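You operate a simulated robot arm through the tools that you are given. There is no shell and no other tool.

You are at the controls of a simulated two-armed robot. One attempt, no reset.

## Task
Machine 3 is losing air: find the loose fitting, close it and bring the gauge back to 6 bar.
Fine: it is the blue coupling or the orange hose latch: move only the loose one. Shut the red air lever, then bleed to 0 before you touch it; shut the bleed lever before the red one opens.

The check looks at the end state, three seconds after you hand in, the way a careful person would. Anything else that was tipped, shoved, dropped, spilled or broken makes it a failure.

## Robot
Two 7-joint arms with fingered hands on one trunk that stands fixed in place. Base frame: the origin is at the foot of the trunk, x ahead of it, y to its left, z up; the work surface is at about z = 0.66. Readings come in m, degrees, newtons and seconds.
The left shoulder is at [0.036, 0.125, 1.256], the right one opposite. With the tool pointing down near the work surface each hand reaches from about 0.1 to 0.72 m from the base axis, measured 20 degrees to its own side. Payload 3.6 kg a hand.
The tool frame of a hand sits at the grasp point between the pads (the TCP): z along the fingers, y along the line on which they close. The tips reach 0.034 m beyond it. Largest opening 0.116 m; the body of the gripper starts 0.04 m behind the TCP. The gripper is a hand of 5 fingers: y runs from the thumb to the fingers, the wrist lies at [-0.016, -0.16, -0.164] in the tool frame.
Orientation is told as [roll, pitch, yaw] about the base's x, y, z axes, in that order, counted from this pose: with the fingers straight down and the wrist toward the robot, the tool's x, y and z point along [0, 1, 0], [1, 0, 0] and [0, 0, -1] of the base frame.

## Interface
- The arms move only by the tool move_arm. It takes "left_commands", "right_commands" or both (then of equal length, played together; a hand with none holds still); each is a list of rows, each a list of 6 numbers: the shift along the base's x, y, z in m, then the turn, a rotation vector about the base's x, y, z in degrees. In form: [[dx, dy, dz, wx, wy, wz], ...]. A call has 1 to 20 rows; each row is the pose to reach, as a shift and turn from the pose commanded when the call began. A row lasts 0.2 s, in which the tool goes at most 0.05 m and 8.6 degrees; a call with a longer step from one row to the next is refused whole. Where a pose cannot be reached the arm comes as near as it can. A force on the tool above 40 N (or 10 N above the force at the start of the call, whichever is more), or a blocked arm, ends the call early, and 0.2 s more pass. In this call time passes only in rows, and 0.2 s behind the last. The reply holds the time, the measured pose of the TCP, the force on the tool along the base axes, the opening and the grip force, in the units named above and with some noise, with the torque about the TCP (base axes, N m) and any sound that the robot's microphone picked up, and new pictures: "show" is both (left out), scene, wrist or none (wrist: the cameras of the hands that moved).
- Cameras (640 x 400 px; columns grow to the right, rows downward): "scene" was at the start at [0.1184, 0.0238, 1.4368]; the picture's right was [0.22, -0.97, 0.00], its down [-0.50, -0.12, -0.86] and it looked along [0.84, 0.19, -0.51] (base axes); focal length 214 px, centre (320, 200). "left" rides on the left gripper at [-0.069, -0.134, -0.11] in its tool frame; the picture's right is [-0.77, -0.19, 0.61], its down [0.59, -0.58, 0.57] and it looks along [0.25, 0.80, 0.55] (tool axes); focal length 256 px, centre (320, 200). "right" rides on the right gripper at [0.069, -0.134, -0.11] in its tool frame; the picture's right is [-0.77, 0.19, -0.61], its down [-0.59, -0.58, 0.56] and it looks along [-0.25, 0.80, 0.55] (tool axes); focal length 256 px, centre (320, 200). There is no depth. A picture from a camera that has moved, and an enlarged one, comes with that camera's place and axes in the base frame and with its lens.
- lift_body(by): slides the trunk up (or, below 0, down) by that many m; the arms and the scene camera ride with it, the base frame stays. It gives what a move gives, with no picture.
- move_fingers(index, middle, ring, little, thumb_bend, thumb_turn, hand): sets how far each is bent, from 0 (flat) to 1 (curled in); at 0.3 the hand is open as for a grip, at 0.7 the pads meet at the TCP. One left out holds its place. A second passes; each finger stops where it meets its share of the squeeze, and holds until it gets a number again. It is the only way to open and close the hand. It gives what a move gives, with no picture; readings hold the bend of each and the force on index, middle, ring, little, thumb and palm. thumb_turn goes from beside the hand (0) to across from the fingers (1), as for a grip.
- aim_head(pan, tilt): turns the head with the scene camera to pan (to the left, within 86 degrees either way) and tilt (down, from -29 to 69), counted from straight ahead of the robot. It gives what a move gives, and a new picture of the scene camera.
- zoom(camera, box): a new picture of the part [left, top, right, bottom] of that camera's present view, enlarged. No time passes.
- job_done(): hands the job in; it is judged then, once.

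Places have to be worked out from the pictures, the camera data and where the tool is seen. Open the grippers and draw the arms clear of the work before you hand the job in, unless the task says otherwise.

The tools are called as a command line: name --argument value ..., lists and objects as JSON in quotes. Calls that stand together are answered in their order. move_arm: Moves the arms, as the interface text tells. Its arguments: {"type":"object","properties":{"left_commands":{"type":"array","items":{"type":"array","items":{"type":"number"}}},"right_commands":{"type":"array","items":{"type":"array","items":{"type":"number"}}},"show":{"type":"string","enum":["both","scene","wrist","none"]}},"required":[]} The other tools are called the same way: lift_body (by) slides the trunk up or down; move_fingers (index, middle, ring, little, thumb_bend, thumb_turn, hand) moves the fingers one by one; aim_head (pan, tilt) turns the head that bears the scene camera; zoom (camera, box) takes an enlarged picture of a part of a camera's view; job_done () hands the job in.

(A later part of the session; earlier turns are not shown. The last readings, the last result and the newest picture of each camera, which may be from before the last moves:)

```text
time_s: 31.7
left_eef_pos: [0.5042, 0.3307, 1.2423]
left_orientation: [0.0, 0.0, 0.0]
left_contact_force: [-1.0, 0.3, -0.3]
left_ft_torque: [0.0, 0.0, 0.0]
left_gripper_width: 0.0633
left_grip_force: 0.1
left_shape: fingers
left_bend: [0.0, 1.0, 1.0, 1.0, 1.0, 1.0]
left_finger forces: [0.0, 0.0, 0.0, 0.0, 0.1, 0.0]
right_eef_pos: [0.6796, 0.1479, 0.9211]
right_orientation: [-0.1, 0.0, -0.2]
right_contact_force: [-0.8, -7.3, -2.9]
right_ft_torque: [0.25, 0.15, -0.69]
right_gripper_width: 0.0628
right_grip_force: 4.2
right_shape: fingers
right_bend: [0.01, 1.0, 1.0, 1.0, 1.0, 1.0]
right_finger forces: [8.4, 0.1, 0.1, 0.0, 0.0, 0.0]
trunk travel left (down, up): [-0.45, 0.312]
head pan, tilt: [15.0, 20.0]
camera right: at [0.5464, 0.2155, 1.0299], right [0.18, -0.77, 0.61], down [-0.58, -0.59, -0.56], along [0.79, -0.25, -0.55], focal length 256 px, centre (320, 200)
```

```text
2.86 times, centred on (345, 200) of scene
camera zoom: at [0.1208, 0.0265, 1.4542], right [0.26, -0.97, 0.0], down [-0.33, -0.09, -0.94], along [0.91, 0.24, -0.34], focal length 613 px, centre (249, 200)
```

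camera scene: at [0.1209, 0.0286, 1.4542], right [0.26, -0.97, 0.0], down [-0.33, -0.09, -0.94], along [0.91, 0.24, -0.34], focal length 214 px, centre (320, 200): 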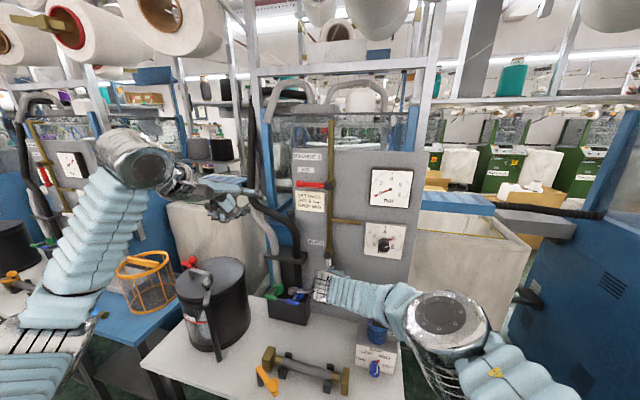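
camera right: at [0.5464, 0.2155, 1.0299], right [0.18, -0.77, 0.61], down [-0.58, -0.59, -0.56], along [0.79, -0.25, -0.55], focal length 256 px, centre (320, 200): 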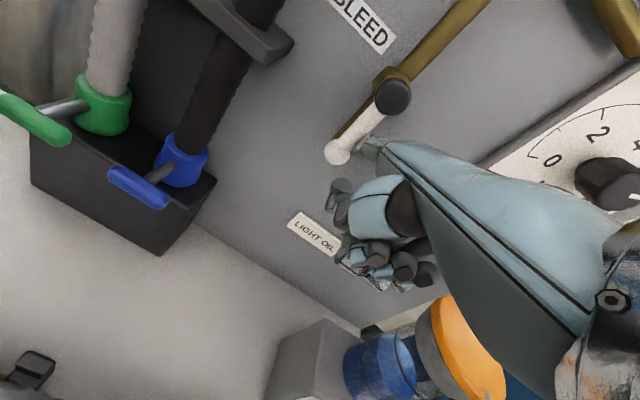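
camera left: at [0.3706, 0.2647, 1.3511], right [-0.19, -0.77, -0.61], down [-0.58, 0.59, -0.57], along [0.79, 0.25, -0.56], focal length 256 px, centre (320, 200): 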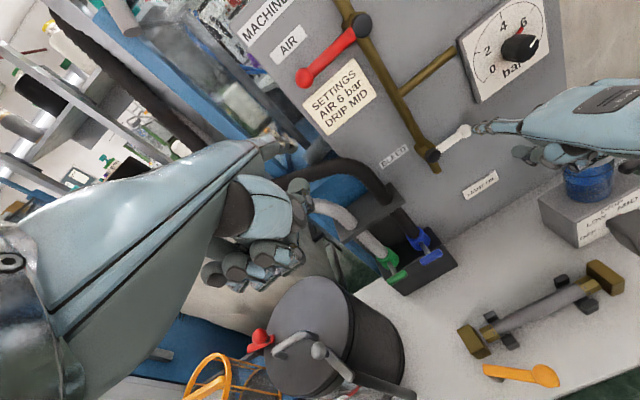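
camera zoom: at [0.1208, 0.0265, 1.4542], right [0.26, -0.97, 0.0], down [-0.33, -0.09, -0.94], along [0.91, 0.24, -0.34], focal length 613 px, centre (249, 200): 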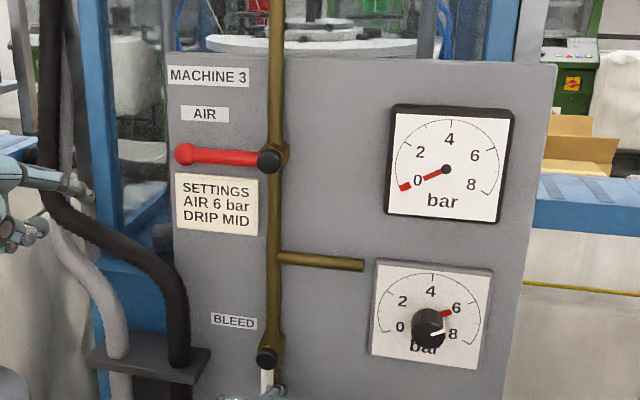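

The bleed lever is at its stop in line with the pipe, and the gauge shows 0. I withdraw the right hand and then measure the orange latch.

move_arm --right_commands '[[0, -0.012, 0.002, 0, 0, 0], [-0.03, -0.02, 0.01, 0, 0, 0], [-0.06, -0.03, 0.03, 0, 0, 0], [-0.09, -0.05, 0.06, 0, 0, 0], [-0.11, -0.08, 0.09, 0, 0, 0], [-0.13, -0.11, 0.12, 0, 0, 0], [-0.15, -0.14, 0.15, 0, 0, 0], [-0.17, -0.17, 0.18, 0, 0, 0], [-0.18, -0.2, 0.21, 0, 0, 0]]' --show "scene"

aim_head --pan 25 --tilt 45

zoom --camera "scene" --box '[260, 120, 440, 260]'

zoom --camera "left" --box '[430, 240, 640, 400]'

```text
time_s: 33.7
left_eef_pos: [0.5037, 0.3301, 1.2417]
left_orientation: [0.0, 0.0, -0.1]
left_contact_force: [0.2, 0.2, 1.0]
left_ft_torque: [0.02, -0.03, 0.01]
left_gripper_width: 0.0634
left_grip_force: 0.1
left_shape: fingers
left_bend: [0.0, 1.0, 1.0, 1.0, 1.0, 1.0]
left_finger forces: [0.0, 0.0, 0.0, 0.0, 0.1, 0.0]
right_eef_pos: [0.4977, -0.052, 1.1322]
right_orientation: [0.0, -0.1, 0.0]
right_contact_force: [-0.7, -0.6, 0.4]
right_ft_torque: [0.0, 0.01, 0.0]
right_gripper_width: 0.0633
right_grip_force: 0.1
right_shape: fingers
right_bend: [0.0, 1.0, 1.0, 1.0, 1.0, 1.0]
right_finger forces: [0.0, 0.1, 0.1, 0.0, 0.0, 0.1]
trunk travel left (down, up): [-0.45, 0.312]
head pan, tilt: [15.0, 20.0]
camera scene: at [0.1199, 0.0262, 1.4543], right [0.26, -0.97, 0.0], down [-0.33, -0.09, -0.94], along [0.91, 0.24, -0.34], focal length 214 px, centre (320, 200)
```

scene: 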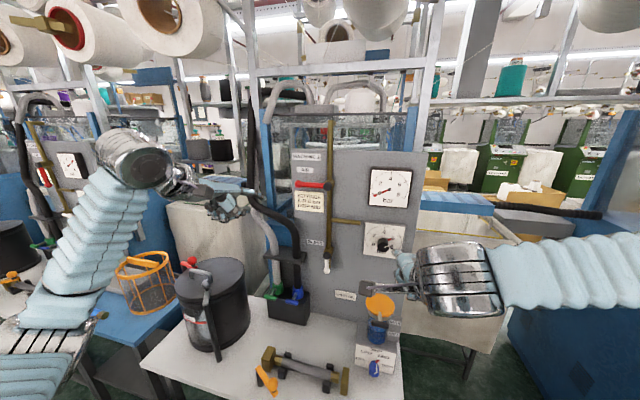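

```text
time_s: 34.6
left_eef_pos: [0.5037, 0.3314, 1.2416]
left_orientation: [0.0, 0.0, 0.1]
left_contact_force: [0.0, -0.5, -0.1]
left_ft_torque: [0.0, 0.0, 0.0]
left_gripper_width: 0.0633
left_grip_force: 0.0
left_shape: fingers
left_bend: [0.0, 1.0, 1.0, 1.0, 1.0, 1.0]
left_finger forces: [0.1, 0.0, 0.1, 0.1, 0.0, 0.0]
right_eef_pos: [0.4981, -0.0499, 1.1316]
right_orientation: [0.0, 0.0, 0.0]
right_contact_force: [0.3, -0.5, -0.4]
right_ft_torque: [-0.02, -0.01, -0.01]
right_gripper_width: 0.0635
right_grip_force: 0.1
right_shape: fingers
right_bend: [0.0, 1.0, 1.0, 1.0, 1.0, 1.0]
right_finger forces: [0.1, 0.0, 0.1, 0.0, 0.1, 0.0]
trunk travel left (down, up): [-0.45, 0.312]
head pan, tilt: [25.0, 45.0]
camera scene: at [0.1043, 0.0378, 1.4156], right [0.42, -0.91, 0.0], down [-0.64, -0.3, -0.71], along [0.64, 0.3, -0.71], focal length 214 px, centre (320, 200)
```

scene: 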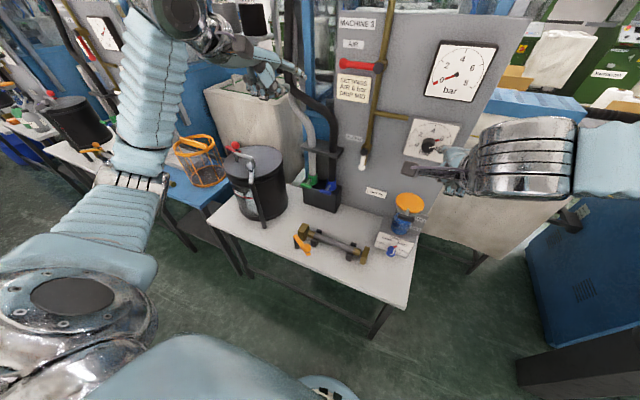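

```text
2.86 times, centred on (350, 190) of scene
camera zoom: at [0.1043, 0.0378, 1.4156], right [0.42, -0.91, 0.0], down [-0.64, -0.3, -0.71], along [0.64, 0.3, -0.71], focal length 613 px, centre (234, 229)
```

zoom: 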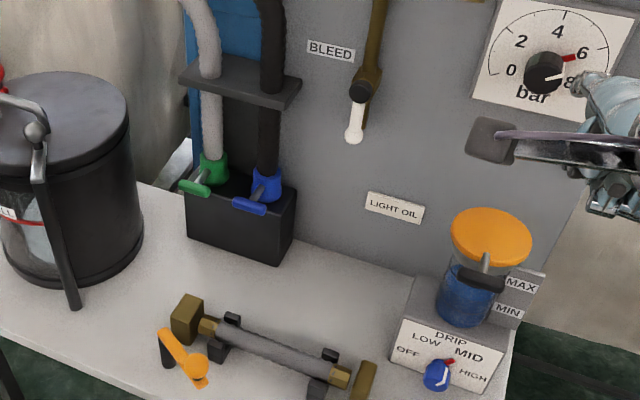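

```text
2.50 times, centred on (535, 320) of left
camera zoom: at [0.3701, 0.2624, 1.3517], right [-0.19, -0.77, -0.61], down [-0.58, 0.59, -0.57], along [0.79, 0.25, -0.55], focal length 640 px, centre (-218, -100)
```

zoom: 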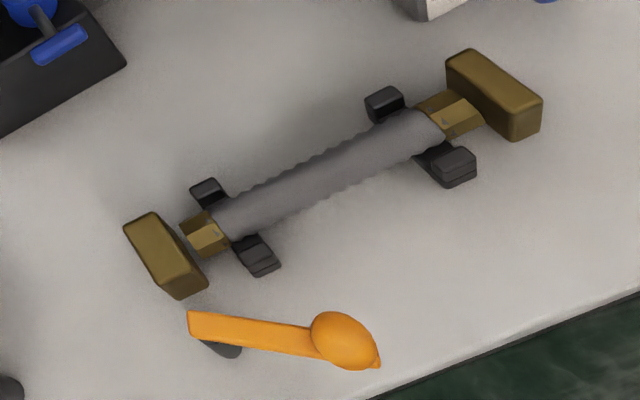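

Triangulated latch: post near (0.497, 0.32), ball at (0.460, 0.254, 0.762), lever top z≈0.74, left hex nut at (0.561, 0.289, 0.70). Closing needs about +90° (seen from above), so I'll push the ball in +x with the backs of the open left fingers; first I open the left hand and bring it above the start point.

move_fingers --hand "left" --index 0.3 --middle 0.3 --ring 0.3 --little 0.3 --thumb_bend 0.3 --thumb_turn 0.97

move_arm --left_commands '[[-0.03, -0.005, -0.02, 0, 0, 0], [-0.06, -0.01, -0.045, 0, 0, 0], [-0.085, -0.015, -0.08, 0, 0, 0], [-0.105, -0.025, -0.12, 0, 0, 0], [-0.12, -0.035, -0.16, 0, 0, 0], [-0.135, -0.045, -0.2, 0, 0, 0], [-0.145, -0.055, -0.245, 0, 0, 0], [-0.154, -0.065, -0.29, 0, 0, 0], [-0.154, -0.069, -0.335, 0, 0, 0]]' --show "both"

zoom --camera "scene" --box '[230, 190, 390, 290]'

```text
time_s: 35.6
left_eef_pos: [0.5046, 0.3298, 1.2423]
left_orientation: [0.0, 0.0, 0.1]
left_contact_force: [-0.5, -0.6, -0.4]
left_ft_torque: [-0.01, 0.0, 0.01]
left_gripper_width: 0.118
left_grip_force: 0.1
left_shape: fingers
left_bend: [0.3, 0.3, 0.3, 0.3, 0.3, 0.95]
left_finger forces: [0.1, 0.0, 0.0, 0.0, 0.0, 0.0]
right_eef_pos: [0.4981, -0.0488, 1.1316]
right_orientation: [-0.1, 0.0, 0.0]
right_contact_force: [0.9, 0.0, 0.6]
right_ft_torque: [-0.01, 0.03, 0.02]
right_gripper_width: 0.0634
right_grip_force: 0.1
right_shape: fingers
right_bend: [0.0, 1.0, 1.0, 1.0, 1.0, 1.0]
right_finger forces: [0.0, 0.0, 0.0, 0.0, 0.1, 0.1]
trunk travel left (down, up): [-0.45, 0.312]
head pan, tilt: [25.0, 45.0]
```

```text
time_s: 37.6
left_eef_pos: [0.3488, 0.2622, 0.9071]
left_orientation: [-0.1, -0.1, -0.1]
left_contact_force: [0.7, -0.5, 0.2]
left_ft_torque: [-0.01, -0.01, 0.02]
left_gripper_width: 0.118
left_grip_force: 0.2
left_shape: fingers
left_bend: [0.3, 0.3, 0.3, 0.3, 0.3, 0.94]
left_finger forces: [0.0, 0.0, 0.1, 0.1, 0.0, 0.1]
left hand out of reach, approached as far as the arm can: row 5, 6, 7, 8
right_eef_pos: [0.4985, -0.0518, 1.1335]
right_orientation: [0.0, 0.0, 0.0]
right_contact_force: [0.1, 0.3, -0.1]
right_ft_torque: [0.02, -0.01, 0.02]
right_gripper_width: 0.0634
right_grip_force: 0.0
right_shape: fingers
right_bend: [0.0, 1.0, 1.0, 1.0, 1.0, 1.0]
right_finger forces: [0.1, 0.0, 0.0, 0.1, 0.0, 0.0]
trunk travel left (down, up): [-0.45, 0.312]
head pan, tilt: [25.0, 45.0]
camera scene: at [0.103, 0.0377, 1.4157], right [0.42, -0.91, 0.0], down [-0.64, -0.3, -0.71], along [0.64, 0.3, -0.71], focal length 214 px, centre (320, 200)
camera left: at [0.2137, 0.1942, 1.016], right [-0.19, -0.77, -0.61], down [-0.58, 0.59, -0.57], along [0.8, 0.24, -0.55], focal length 256 px, centre (320, 200)
```

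scene: 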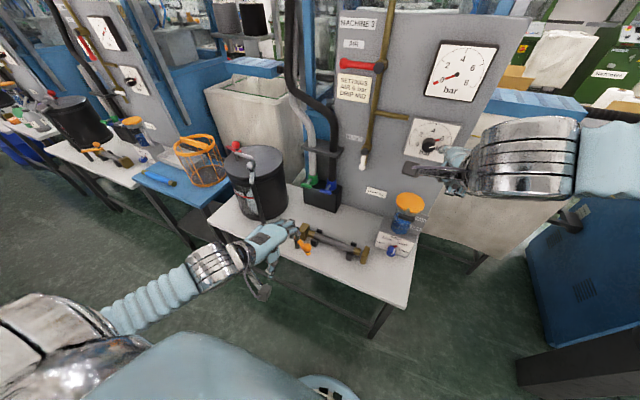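
left: 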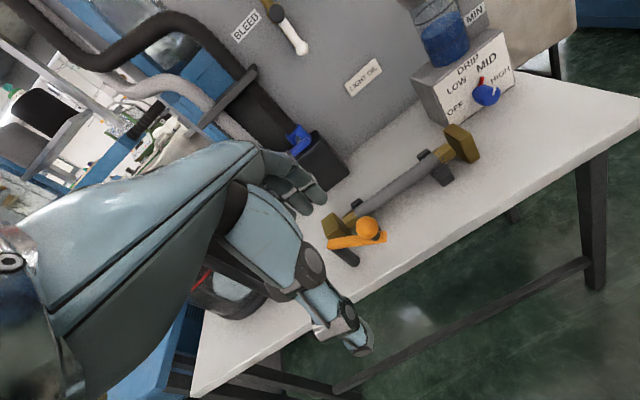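

```text
4.00 times, centred on (310, 240) of scene
camera zoom: at [0.103, 0.0377, 1.4157], right [0.42, -0.91, 0.0], down [-0.64, -0.3, -0.71], along [0.64, 0.3, -0.71], focal length 858 px, centre (360, 40)
```

zoom: 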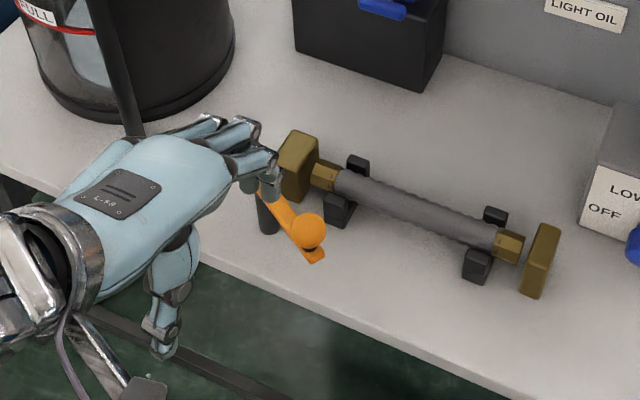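

The open left hand hovers above and before the latch. I zoom in from both cameras to find exactly where the fingertips are before lowering.

zoom --camera "scene" --box '[270, 205, 330, 260]'

zoom --camera "left" --box '[220, 120, 420, 280]'

```text
7.27 times, centred on (300, 232) of scene
camera zoom: at [0.103, 0.0377, 1.4157], right [0.42, -0.91, 0.0], down [-0.64, -0.3, -0.71], along [0.64, 0.3, -0.71], focal length 1560 px, centre (466, -36)
```

zoom: 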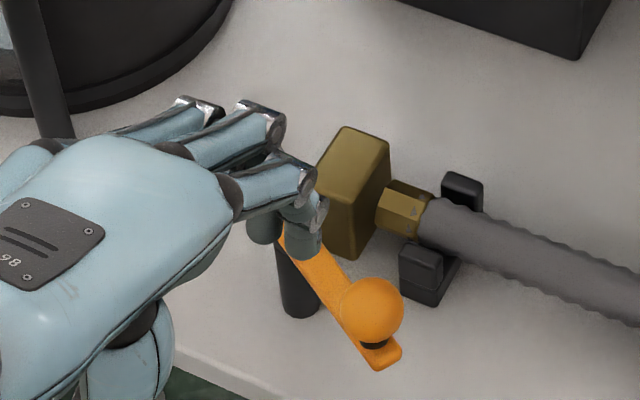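

```text
2.50 times, centred on (320, 200) of left
camera zoom: at [0.2137, 0.1942, 1.016], right [-0.19, -0.77, -0.61], down [-0.58, 0.59, -0.57], along [0.8, 0.24, -0.55], focal length 640 px, centre (320, 200)
```

zoom: 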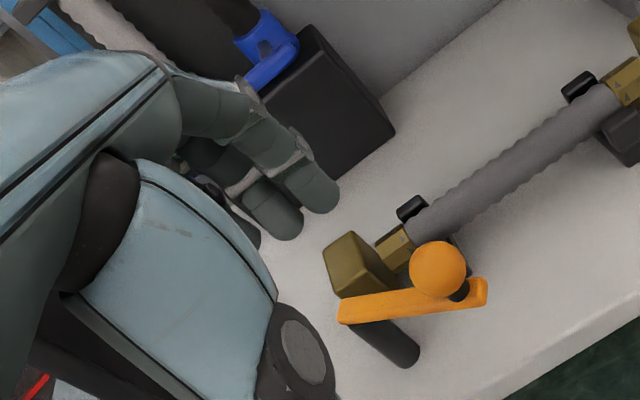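

Index tip is at TCP + (0.063, −0.006, −0.029), the other fingers stack toward +y. I lower the hand so the tips are at z≈0.755, level with the ball but above the lever, block and hose.

move_arm --left_commands '[[-0.002, -0.004, -0.03, 0, 0, 0], [-0.003, -0.008, -0.06, 0, 0, 0], [-0.003, -0.012, -0.09, 0, 0, 0], [-0.003, -0.012, -0.11, 0, 0, 0], [-0.003, -0.012, -0.122, 0, 0, 0]]' --show "both"

zoom --camera "scene" --box '[270, 205, 330, 260]'

zoom --camera "left" --box '[220, 100, 480, 300]'

```text
time_s: 38.8
left_eef_pos: [0.348, 0.2496, 0.7855]
left_orientation: [0.0, 0.0, 0.0]
left_contact_force: [0.4, 0.6, -0.7]
left_ft_torque: [-0.02, -0.03, -0.03]
left_gripper_width: 0.1179
left_grip_force: 0.0
left_shape: fingers
left_bend: [0.3, 0.3, 0.3, 0.3, 0.3, 0.94]
left_finger forces: [0.0, 0.0, 0.1, 0.0, 0.0, 0.2]
right_eef_pos: [0.4985, -0.0504, 1.1317]
right_orientation: [0.0, 0.0, 0.1]
right_contact_force: [-0.3, 0.4, -0.3]
right_ft_torque: [0.04, -0.01, -0.03]
right_gripper_width: 0.0634
right_grip_force: 0.1
right_shape: fingers
right_bend: [0.0, 1.0, 1.0, 1.0, 1.0, 1.0]
right_finger forces: [0.1, 0.0, 0.1, 0.0, 0.0, 0.0]
trunk travel left (down, up): [-0.45, 0.312]
head pan, tilt: [25.0, 45.0]
camera scene: at [0.1041, 0.0378, 1.4156], right [0.42, -0.91, 0.0], down [-0.64, -0.3, -0.71], along [0.64, 0.3, -0.71], focal length 214 px, centre (320, 200)
camera left: at [0.2128, 0.1814, 0.8944], right [-0.19, -0.77, -0.61], down [-0.58, 0.59, -0.57], along [0.8, 0.25, -0.55], focal length 256 px, centre (320, 200)
```

scene: 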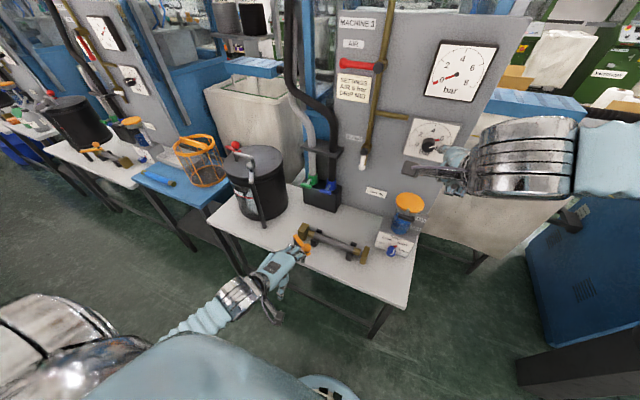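
left: 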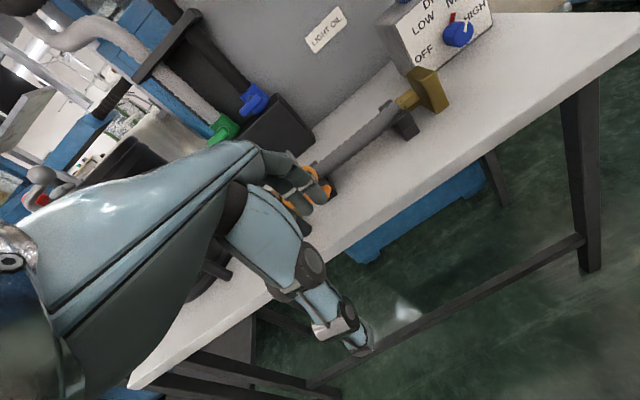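

```text
7.27 times, centred on (300, 232) of scene
camera zoom: at [0.1041, 0.0378, 1.4156], right [0.42, -0.91, 0.0], down [-0.64, -0.3, -0.71], along [0.64, 0.3, -0.71], focal length 1560 px, centre (466, -36)
```

zoom: 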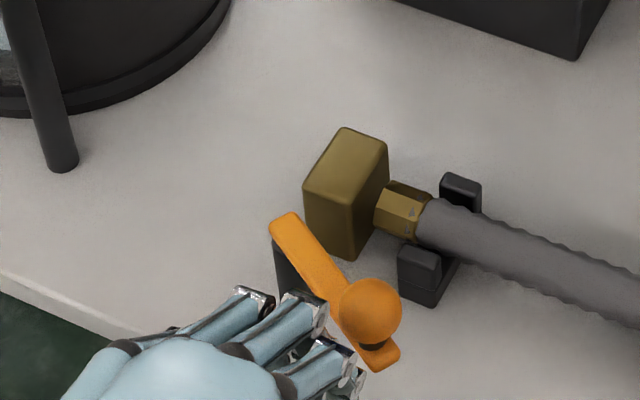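

```text
2.00 times, centred on (350, 200) of left
camera zoom: at [0.2128, 0.1814, 0.8944], right [-0.19, -0.77, -0.61], down [-0.58, 0.59, -0.57], along [0.8, 0.25, -0.55], focal length 512 px, centre (260, 200)
```

zoom: 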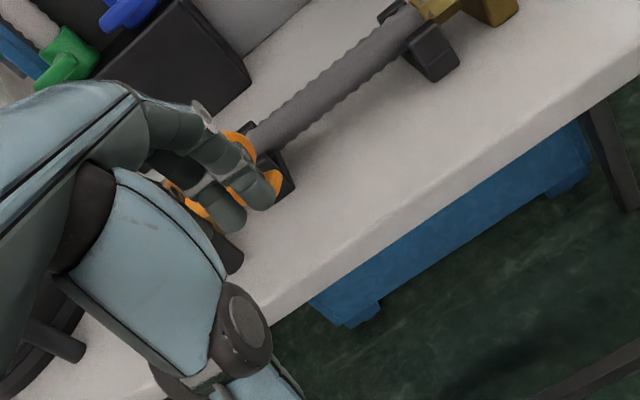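

The hand is in place behind the ball and the gauge still reads 0. I now push forward in +x gently, sweeping the latch round.

move_arm --left_commands '[[0.012, -0.003, 0, 0, 0, 0], [0.024, -0.006, 0, 0, 0, 0], [0.034, -0.008, 0, 0, 0, 0], [0.044, -0.008, 0, 0, 0, 0], [0.054, -0.008, 0, 0, 0, 0], [0.064, -0.008, 0, 0, 0, 0]]' --show "scene"

zoom --camera "scene" --box '[270, 205, 330, 260]'

zoom --camera "left" --box '[220, 100, 480, 300]'

```text
time_s: 40.2
left_eef_pos: [0.4114, 0.2419, 0.7844]
left_orientation: [0.0, -0.1, 0.1]
left_contact_force: [-0.7, 0.3, -0.7]
left_ft_torque: [-0.03, 0.02, 0.01]
left_gripper_width: 0.1181
left_grip_force: 0.6
left_shape: fingers
left_bend: [0.3, 0.31, 0.3, 0.3, 0.3, 0.94]
left_finger forces: [0.0, 1.0, 0.0, 0.0, 0.1, 0.0]
right_eef_pos: [0.4992, -0.05, 1.1331]
right_orientation: [0.0, 0.0, 0.0]
right_contact_force: [0.5, 0.2, -0.6]
right_ft_torque: [-0.02, -0.02, 0.02]
right_gripper_width: 0.0632
right_grip_force: 0.0
right_shape: fingers
right_bend: [0.0, 1.0, 1.0, 1.0, 1.0, 1.0]
right_finger forces: [0.0, 0.0, 0.0, 0.0, 0.0, 0.1]
trunk travel left (down, up): [-0.45, 0.312]
head pan, tilt: [25.0, 45.0]
camera scene: at [0.1043, 0.0378, 1.4155], right [0.42, -0.91, 0.0], down [-0.64, -0.3, -0.71], along [0.64, 0.3, -0.71], focal length 214 px, centre (320, 200)
```

scene: 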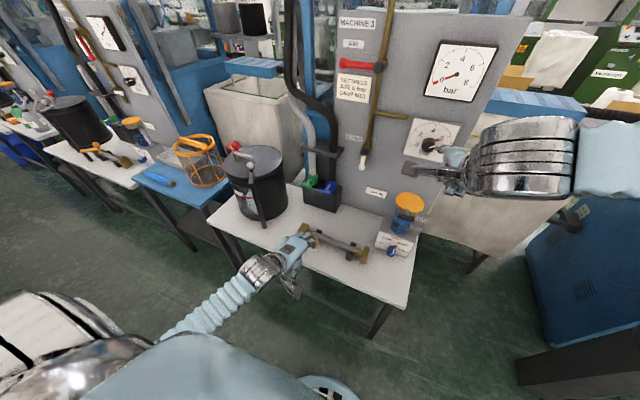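

```text
7.27 times, centred on (300, 232) of scene
camera zoom: at [0.1043, 0.0378, 1.4155], right [0.42, -0.91, 0.0], down [-0.64, -0.3, -0.71], along [0.64, 0.3, -0.71], focal length 1560 px, centre (466, -36)
```

zoom: 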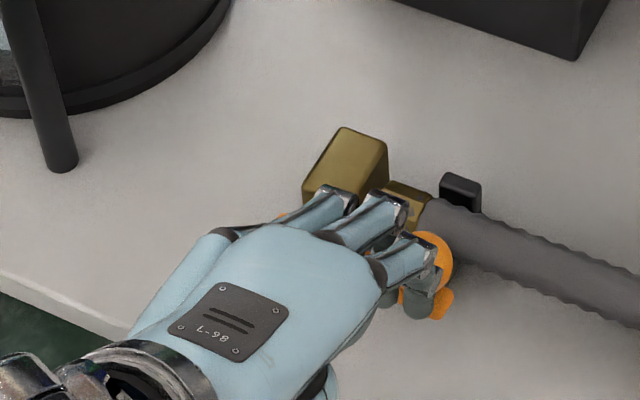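

```text
2.00 times, centred on (350, 200) of left
camera zoom: at [0.2776, 0.1735, 0.8946], right [-0.19, -0.77, -0.61], down [-0.58, 0.59, -0.57], along [0.79, 0.25, -0.55], focal length 512 px, centre (260, 200)
```

zoom: 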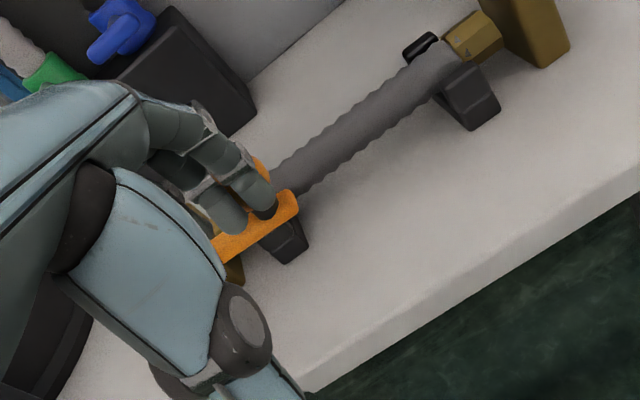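

The latch swings freely (~1 N). I continue forward toward closing it over the hex nut.

move_arm --left_commands '[[0.01, 0, 0, 0, 0, 0], [0.02, 0, 0, 0, 0, 0], [0.03, 0.002, 0, 0, 0, 0], [0.04, 0.004, 0, 0, 0, 0], [0.048, 0.006, 0, 0, 0, 0], [0.056, 0.008, 0, 0, 0, 0]]' --show "scene"

zoom --camera "scene" --box '[280, 200, 350, 260]'

zoom --camera "left" --box '[220, 100, 480, 300]'

```text
time_s: 41.6
left_eef_pos: [0.4683, 0.25, 0.7861]
left_orientation: [0.0, 0.0, -0.1]
left_contact_force: [-1.0, 0.5, 0.5]
left_ft_torque: [0.0, -0.04, 0.04]
left_gripper_width: 0.1179
left_grip_force: 0.2
left_shape: fingers
left_bend: [0.3, 0.31, 0.3, 0.3, 0.3, 0.94]
left_finger forces: [0.0, 0.6, 0.1, 0.1, 0.0, 0.1]
right_eef_pos: [0.499, -0.0503, 1.1319]
right_orientation: [0.0, 0.0, 0.0]
right_contact_force: [-0.5, -0.7, 0.0]
right_ft_torque: [0.0, 0.0, -0.02]
right_gripper_width: 0.0636
right_grip_force: 0.0
right_shape: fingers
right_bend: [0.0, 1.0, 1.0, 1.0, 1.0, 1.0]
right_finger forces: [0.0, 0.0, 0.0, 0.1, 0.0, 0.0]
trunk travel left (down, up): [-0.45, 0.312]
head pan, tilt: [25.0, 45.0]
camera scene: at [0.1045, 0.0377, 1.4155], right [0.42, -0.91, 0.0], down [-0.64, -0.3, -0.71], along [0.64, 0.3, -0.71], focal length 214 px, centre (320, 200)
```

scene: 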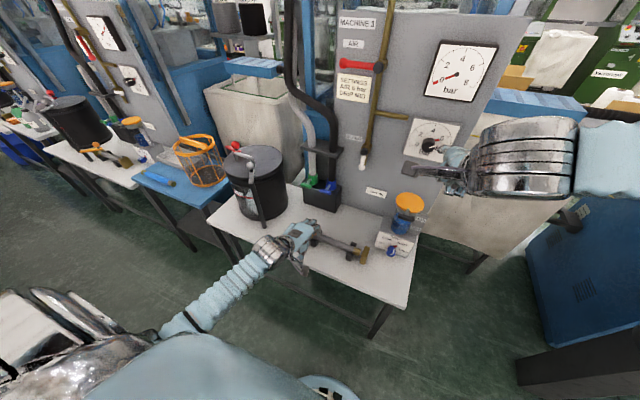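

```text
6.67 times, centred on (315, 230) of scene
camera zoom: at [0.1045, 0.0377, 1.4155], right [0.42, -0.91, 0.0], down [-0.64, -0.3, -0.71], along [0.64, 0.3, -0.71], focal length 1430 px, centre (353, 0)
```

zoom: 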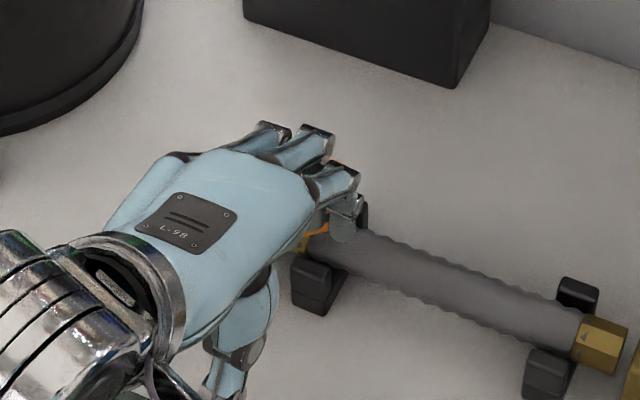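

```text
2.00 times, centred on (350, 200) of left
camera zoom: at [0.3338, 0.1813, 0.8948], right [-0.19, -0.77, -0.61], down [-0.58, 0.59, -0.56], along [0.79, 0.25, -0.55], focal length 512 px, centre (260, 200)
```

zoom: 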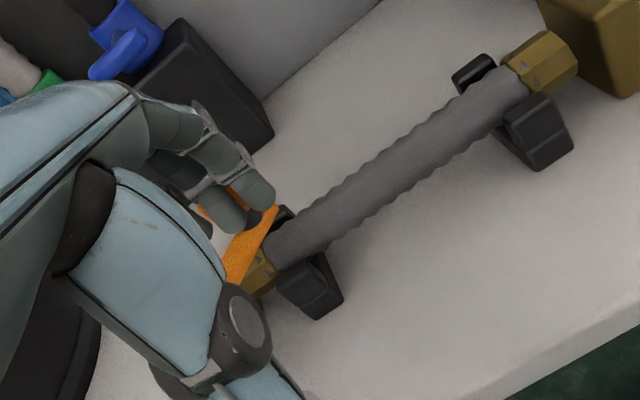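

The latch is now over the hex nut, still moving at ~1 N. I push a bit further in small steps until I feel its stop.

move_arm --left_commands '[[0.004, 0.002, 0, 0, 0, 0], [0.008, 0.004, 0, 0, 0, 0], [0.012, 0.006, 0, 0, 0, 0]]' --show "none"

zoom --camera "left" --box '[220, 100, 480, 300]'

```text
time_s: 42.4
left_eef_pos: [0.4795, 0.2547, 0.7857]
left_orientation: [0.0, 0.0, 0.0]
left_contact_force: [-10.8, -4.2, 8.8]
left_ft_torque: [-0.01, -0.38, -0.25]
left_gripper_width: 0.1176
left_grip_force: 7.4
left_shape: fingers
left_bend: [0.3, 0.33, 0.3, 0.3, 0.3, 0.94]
left_finger forces: [0.1, 13.7, 0.1, 0.0, 0.0, 0.0]
right_eef_pos: [0.4971, -0.0504, 1.1338]
right_orientation: [-0.1, -0.2, 0.0]
right_contact_force: [0.0, 0.0, 0.1]
right_ft_torque: [-0.01, 0.01, 0.03]
right_gripper_width: 0.0636
right_grip_force: 0.1
right_shape: fingers
right_bend: [0.0, 1.0, 1.0, 1.0, 1.0, 1.0]
right_finger forces: [0.0, 0.0, 0.0, 0.0, 0.0, 0.0]
trunk travel left (down, up): [-0.45, 0.312]
head pan, tilt: [25.0, 45.0]
```

```text
2.00 times, centred on (350, 200) of left
camera zoom: at [0.3437, 0.1862, 0.8959], right [-0.19, -0.77, -0.61], down [-0.58, 0.59, -0.57], along [0.8, 0.25, -0.55], focal length 512 px, centre (260, 200)
```

zoom: 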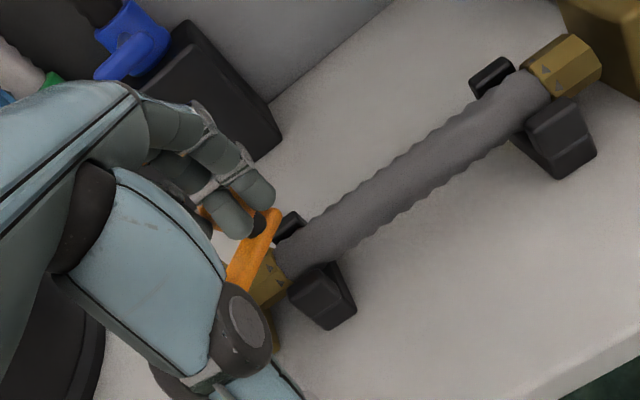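

The stop is felt (about 14 N on the middle finger). I back straight off, lift clear, and inspect the latch.

move_arm --left_commands '[[-0.02, -0.003, 0, 0, 0, 0], [-0.05, -0.003, 0.005, 0, 0, 0], [-0.08, 0, 0.03, 0, 0, 0], [-0.1, 0, 0.07, 0, 0, 0], [-0.12, 0, 0.11, 0, 0, 0], [-0.125, 0.03, 0.15, 0, 0, 0], [-0.125, 0.07, 0.18, 0, 0, 0], [-0.125, 0.11, 0.2, 0, 0, 0]]' --show "both"

zoom --camera "scene" --box '[280, 200, 380, 270]'

zoom --camera "scene" --box '[330, 10, 500, 180]'

```text
refused: row 6 steps farther than a row can; nothing moved
```

```text
5.71 times, centred on (330, 235) of scene
camera zoom: at [0.1019, 0.0367, 1.4158], right [0.42, -0.91, 0.0], down [-0.64, -0.3, -0.71], along [0.64, 0.3, -0.71], focal length 1226 px, centre (263, 0)
```

zoom: 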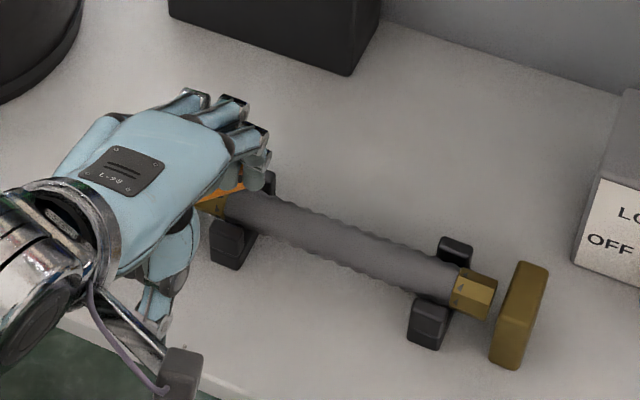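

```text
2.35 times, centred on (415, 95) of scene
camera zoom: at [0.1019, 0.0367, 1.4158], right [0.42, -0.91, 0.0], down [-0.64, -0.3, -0.71], along [0.64, 0.3, -0.71], focal length 505 px, centre (96, 447)
```

zoom: 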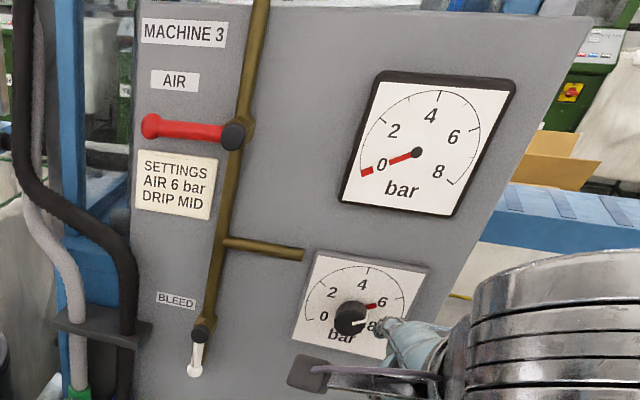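

The move was refused for one over-long step; the bench looks fine. I resend the withdrawal with smaller steps.

move_arm --left_commands '[[-0.02, -0.003, 0, 0, 0, 0], [-0.05, -0.003, 0.005, 0, 0, 0], [-0.08, 0, 0.03, 0, 0, 0], [-0.1, 0, 0.07, 0, 0, 0], [-0.12, 0, 0.11, 0, 0, 0], [-0.122, 0.025, 0.145, 0, 0, 0], [-0.122, 0.06, 0.175, 0, 0, 0], [-0.122, 0.1, 0.2, 0, 0, 0]]' --show "both"

zoom --camera "scene" --box '[270, 200, 380, 270]'

zoom --camera "left" --box '[300, 100, 560, 300]'

```text
time_s: 44.2
left_eef_pos: [0.3581, 0.3556, 0.9841]
left_orientation: [-0.1, 0.0, -0.1]
left_contact_force: [-0.3, -0.4, -0.7]
left_ft_torque: [-0.02, 0.01, -0.01]
left_gripper_width: 0.118
left_grip_force: 0.1
left_shape: fingers
left_bend: [0.3, 0.3, 0.3, 0.3, 0.3, 0.94]
left_finger forces: [0.1, 0.1, 0.0, 0.0, 0.0, 0.0]
right_eef_pos: [0.4973, -0.0509, 1.1336]
right_orientation: [0.0, 0.0, 0.1]
right_contact_force: [-0.5, 0.3, 0.6]
right_ft_torque: [-0.02, 0.01, 0.01]
right_gripper_width: 0.0634
right_grip_force: 0.1
right_shape: fingers
right_bend: [0.0, 1.0, 1.0, 1.0, 1.0, 1.0]
right_finger forces: [0.1, 0.0, 0.0, 0.0, 0.0, 0.0]
trunk travel left (down, up): [-0.45, 0.312]
head pan, tilt: [25.0, 45.0]
camera scene: at [0.1041, 0.0387, 1.4155], right [0.42, -0.91, 0.0], down [-0.64, -0.3, -0.71], along [0.64, 0.3, -0.71], focal length 214 px, centre (320, 200)
camera left: at [0.2241, 0.2877, 1.0939], right [-0.19, -0.77, -0.61], down [-0.58, 0.59, -0.57], along [0.79, 0.25, -0.55], focal length 256 px, centre (320, 200)
```

scene: 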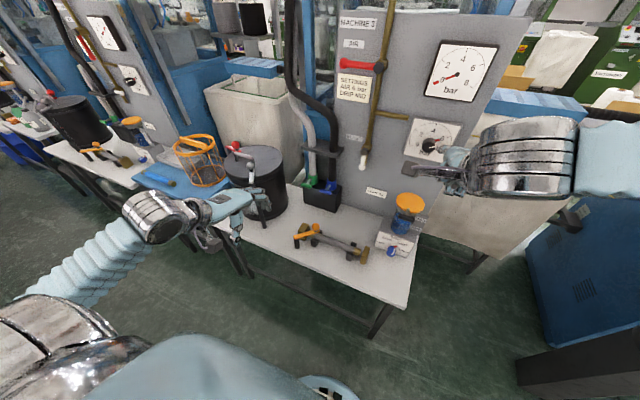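
left: 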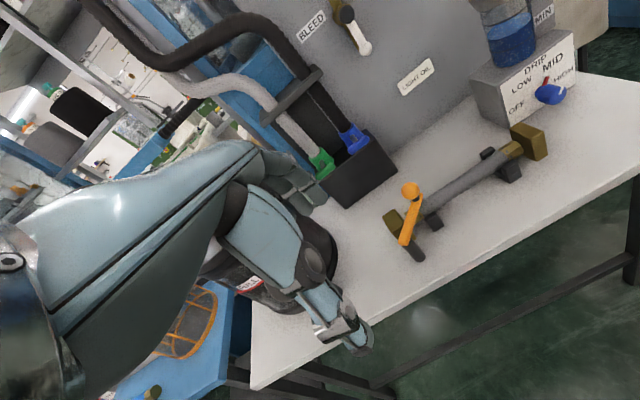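

```text
5.71 times, centred on (325, 235) of scene
camera zoom: at [0.1041, 0.0387, 1.4155], right [0.42, -0.91, 0.0], down [-0.64, -0.3, -0.71], along [0.64, 0.3, -0.71], focal length 1226 px, centre (291, 0)
```

zoom: 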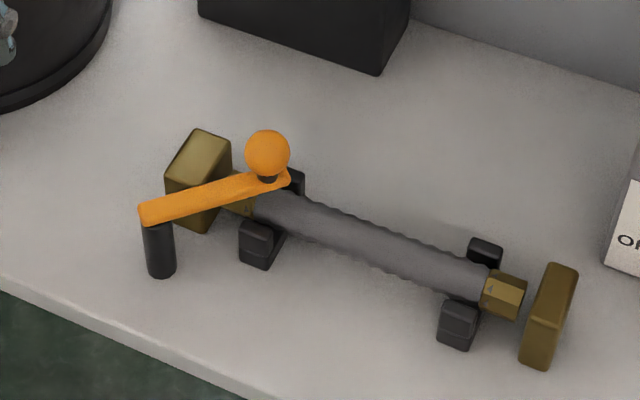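

```text
2.00 times, centred on (430, 200) of left
camera zoom: at [0.2241, 0.2877, 1.0939], right [-0.19, -0.77, -0.61], down [-0.58, 0.59, -0.57], along [0.79, 0.25, -0.55], focal length 512 px, centre (100, 200)
```

zoom: 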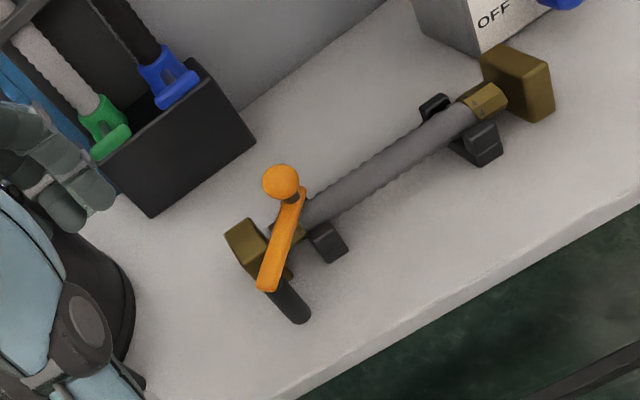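

The latch now lies across the hex nut just like the healthy neighbour's (ball within ~2 mm of the equivalent spot). Next is shutting the bleed: it hangs at y≈0.173, ball z≈0.941, so I bring the right index to its left side and the left hand back to the observer spot.

move_arm --left_commands '[[0, 0, 0.04, 0, 0, 0], [0.01, 0, 0.08, 0, 0, 0], [0.03, -0.003, 0.12, 0, 0, 0], [0.05, -0.006, 0.16, 0, 0, 0], [0.075, -0.01, 0.195, 0, 0, 0], [0.1, -0.015, 0.225, 0, 0, 0], [0.125, -0.02, 0.25, 0, 0, 0], [0.146, -0.025, 0.258, 0, 0, 0], [0.146, -0.025, 0.258, 0, 0, 0]]' --right_commands '[[0, 0.02, -0.02, 0, 0, 0], [0.005, 0.045, -0.04, 0, 0, 0], [0.015, 0.075, -0.065, 0, 0, 0], [0.025, 0.105, -0.09, 0, 0, 0], [0.035, 0.135, -0.115, 0, 0, 0], [0.05, 0.165, -0.14, 0, 0, 0], [0.065, 0.195, -0.165, 0, 0, 0], [0.085, 0.222, -0.187, 0, 0, 0], [0.102, 0.242, -0.2, 0, 0, 0]]' --show "both"

zoom --camera "left" --box '[360, 60, 560, 220]'

zoom --camera "right" --box '[220, 40, 460, 240]'

```text
time_s: 46.2
left_eef_pos: [0.5022, 0.3328, 1.2431]
left_orientation: [-0.1, 0.0, 0.1]
left_contact_force: [-0.1, 0.6, -0.5]
left_ft_torque: [0.0, -0.02, -0.04]
left_gripper_width: 0.1179
left_grip_force: 0.1
left_shape: fingers
left_bend: [0.3, 0.3, 0.3, 0.3, 0.3, 0.94]
left_finger forces: [0.0, 0.0, 0.1, 0.1, 0.0, 0.0]
right_eef_pos: [0.6017, 0.1936, 0.9309]
right_orientation: [-0.1, 0.0, 0.1]
right_contact_force: [0.0, 0.8, 0.4]
right_ft_torque: [-0.03, 0.0, 0.0]
right_gripper_width: 0.0635
right_grip_force: 0.1
right_shape: fingers
right_bend: [0.0, 1.0, 1.0, 1.0, 1.0, 1.0]
right_finger forces: [0.0, 0.1, 0.0, 0.1, 0.0, 0.0]
trunk travel left (down, up): [-0.45, 0.312]
head pan, tilt: [25.0, 45.0]
camera scene: at [0.1041, 0.0398, 1.4155], right [0.42, -0.91, 0.0], down [-0.64, -0.3, -0.71], along [0.64, 0.3, -0.71], focal length 214 px, centre (320, 200)
camera right: at [0.4676, 0.2609, 1.0393], right [0.19, -0.77, 0.61], down [-0.58, -0.59, -0.56], along [0.8, -0.25, -0.55], focal length 256 px, centre (320, 200)
camera left: at [0.3692, 0.2641, 1.3523], right [-0.19, -0.77, -0.61], down [-0.58, 0.59, -0.57], along [0.79, 0.25, -0.55], focal length 256 px, centre (320, 200)
```

scene: 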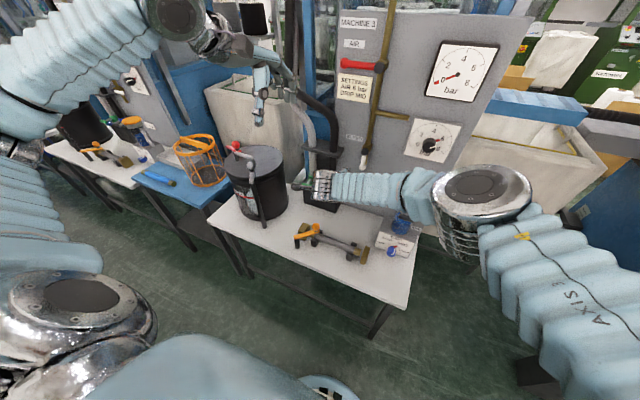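
right: 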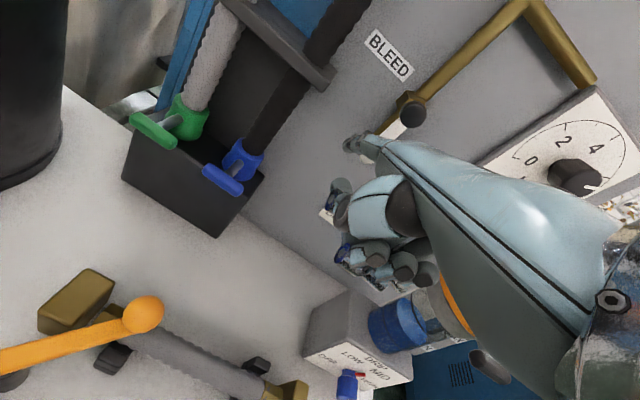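
left: 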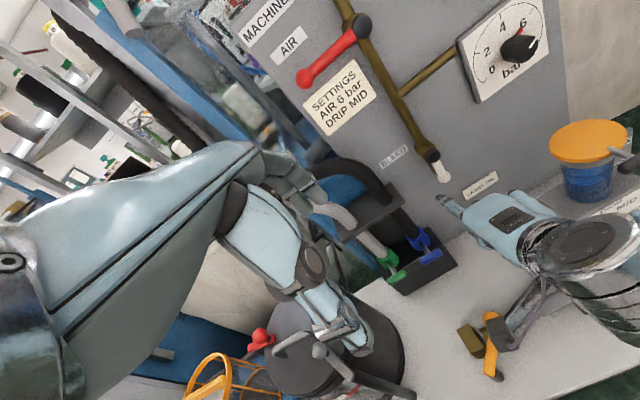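

```text
2.50 times, centred on (460, 140) of left
camera zoom: at [0.3692, 0.2641, 1.3523], right [-0.19, -0.77, -0.61], down [-0.58, 0.59, -0.57], along [0.79, 0.25, -0.55], focal length 640 px, centre (-30, 350)
```

zoom: 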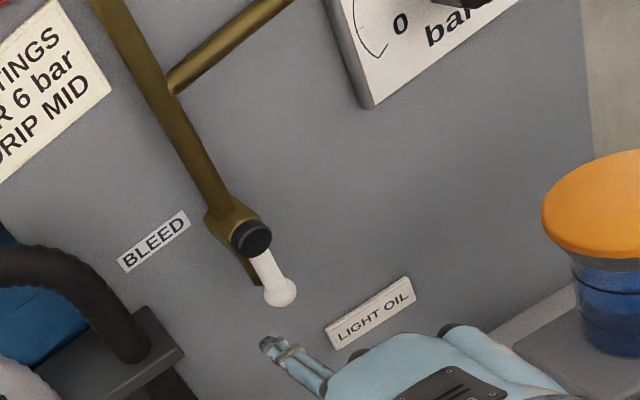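

```text
2.00 times, centred on (340, 140) of right
camera zoom: at [0.4676, 0.2609, 1.0393], right [0.19, -0.77, 0.61], down [-0.58, -0.59, -0.56], along [0.8, -0.25, -0.55], focal length 512 px, centre (280, 320)
```

zoom: 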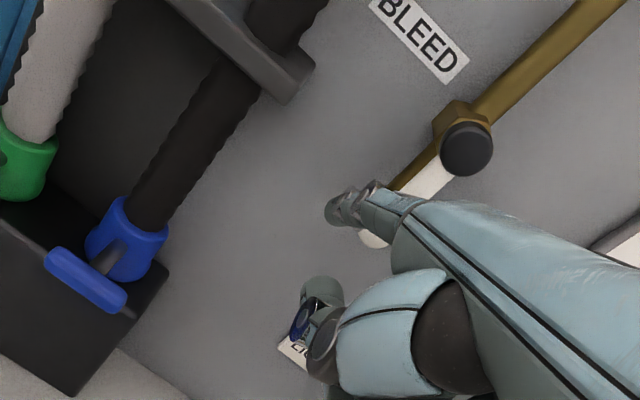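

The finger sits cleanly between the lever and the hose clamp. I insert it and sweep the white lever to the right and up, half of the way first.

move_arm --right_commands '[[0.03, 0, -0.004, 0, 0, 0], [0.06, 0, -0.008, 0, 0, 0], [0.078, 0, -0.011, 0, 0, 0], [0.078, -0.012, -0.011, 0, 0, 0], [0.078, -0.024, -0.012, 0, 0, 0], [0.078, -0.037, -0.013, 0, 0, 0], [0.078, -0.052, -0.012, 0, 0, 0], [0.078, -0.066, -0.0065, 0, 0, 0]]' --show "wrist"

zoom --camera "left" --box '[360, 60, 560, 220]'

zoom --camera "right" --box '[220, 40, 460, 240]'

```text
time_s: 47.9
left_eef_pos: [0.5113, 0.3264, 1.2427]
left_orientation: [0.1, 0.0, -0.4]
left_contact_force: [0.4, -1.0, 0.6]
left_ft_torque: [0.07, 0.02, 0.0]
left_gripper_width: 0.1179
left_grip_force: 0.1
left_shape: fingers
left_bend: [0.3, 0.3, 0.3, 0.3, 0.3, 0.94]
left_finger forces: [0.0, 0.1, 0.0, 0.1, 0.1, 0.0]
right_eef_pos: [0.6605, 0.1161, 0.8706]
right_orientation: [-0.9, 9.4, -7.6]
right_contact_force: [-0.4, -2.3, 0.6]
right_ft_torque: [0.01, -0.11, 0.03]
right_gripper_width: 0.0634
right_grip_force: 0.1
right_shape: fingers
right_bend: [0.0, 1.0, 1.0, 1.0, 1.0, 1.0]
right_finger forces: [0.1, 0.0, 0.1, 0.0, 0.0, 0.0]
right hand out of reach, approached as far as the arm can: row 3, 4, 6
trunk travel left (down, up): [-0.45, 0.312]
head pan, tilt: [25.0, 45.0]
stopped in row 8 (right hand): the arm was blocked; the commanded pose is now the measured one
camera right: at [0.5569, 0.1988, 0.9994], right [0.18, -0.79, 0.58], down [-0.73, -0.51, -0.46], along [0.66, -0.34, -0.67], focal length 256 px, centre (320, 200)
```

right: 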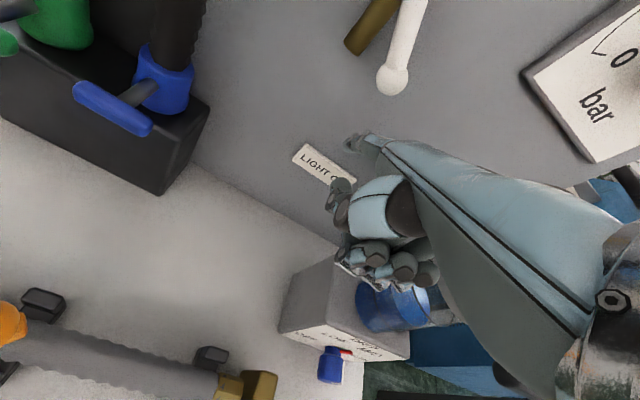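

```text
2.50 times, centred on (460, 140) of left
camera zoom: at [0.375, 0.2584, 1.3527], right [-0.19, -0.77, -0.61], down [-0.57, 0.59, -0.57], along [0.8, 0.24, -0.55], focal length 640 px, centre (-30, 350)
```

zoom: 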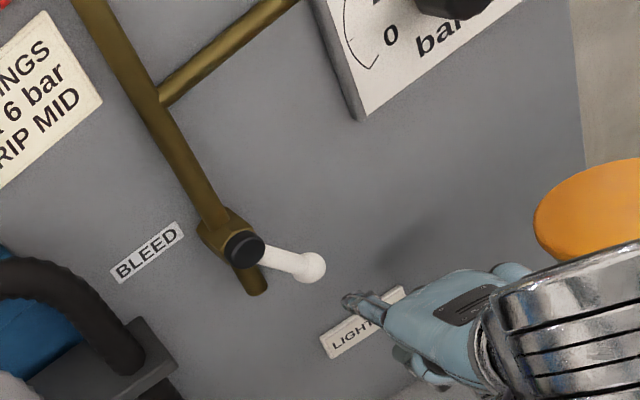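

```text
2.00 times, centred on (340, 140) of right
camera zoom: at [0.5569, 0.1988, 0.9994], right [0.18, -0.79, 0.58], down [-0.73, -0.51, -0.46], along [0.66, -0.34, -0.67], focal length 512 px, centre (280, 320)
```

zoom: 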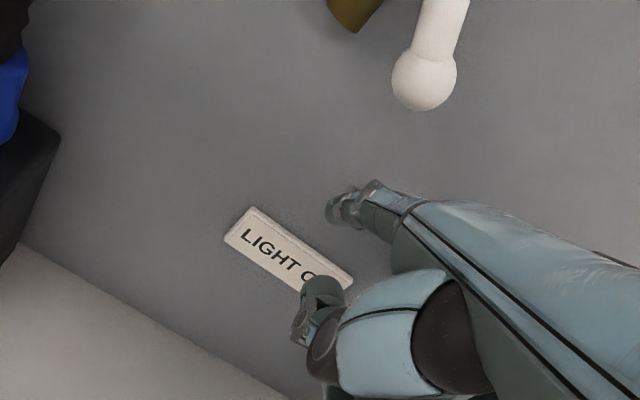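

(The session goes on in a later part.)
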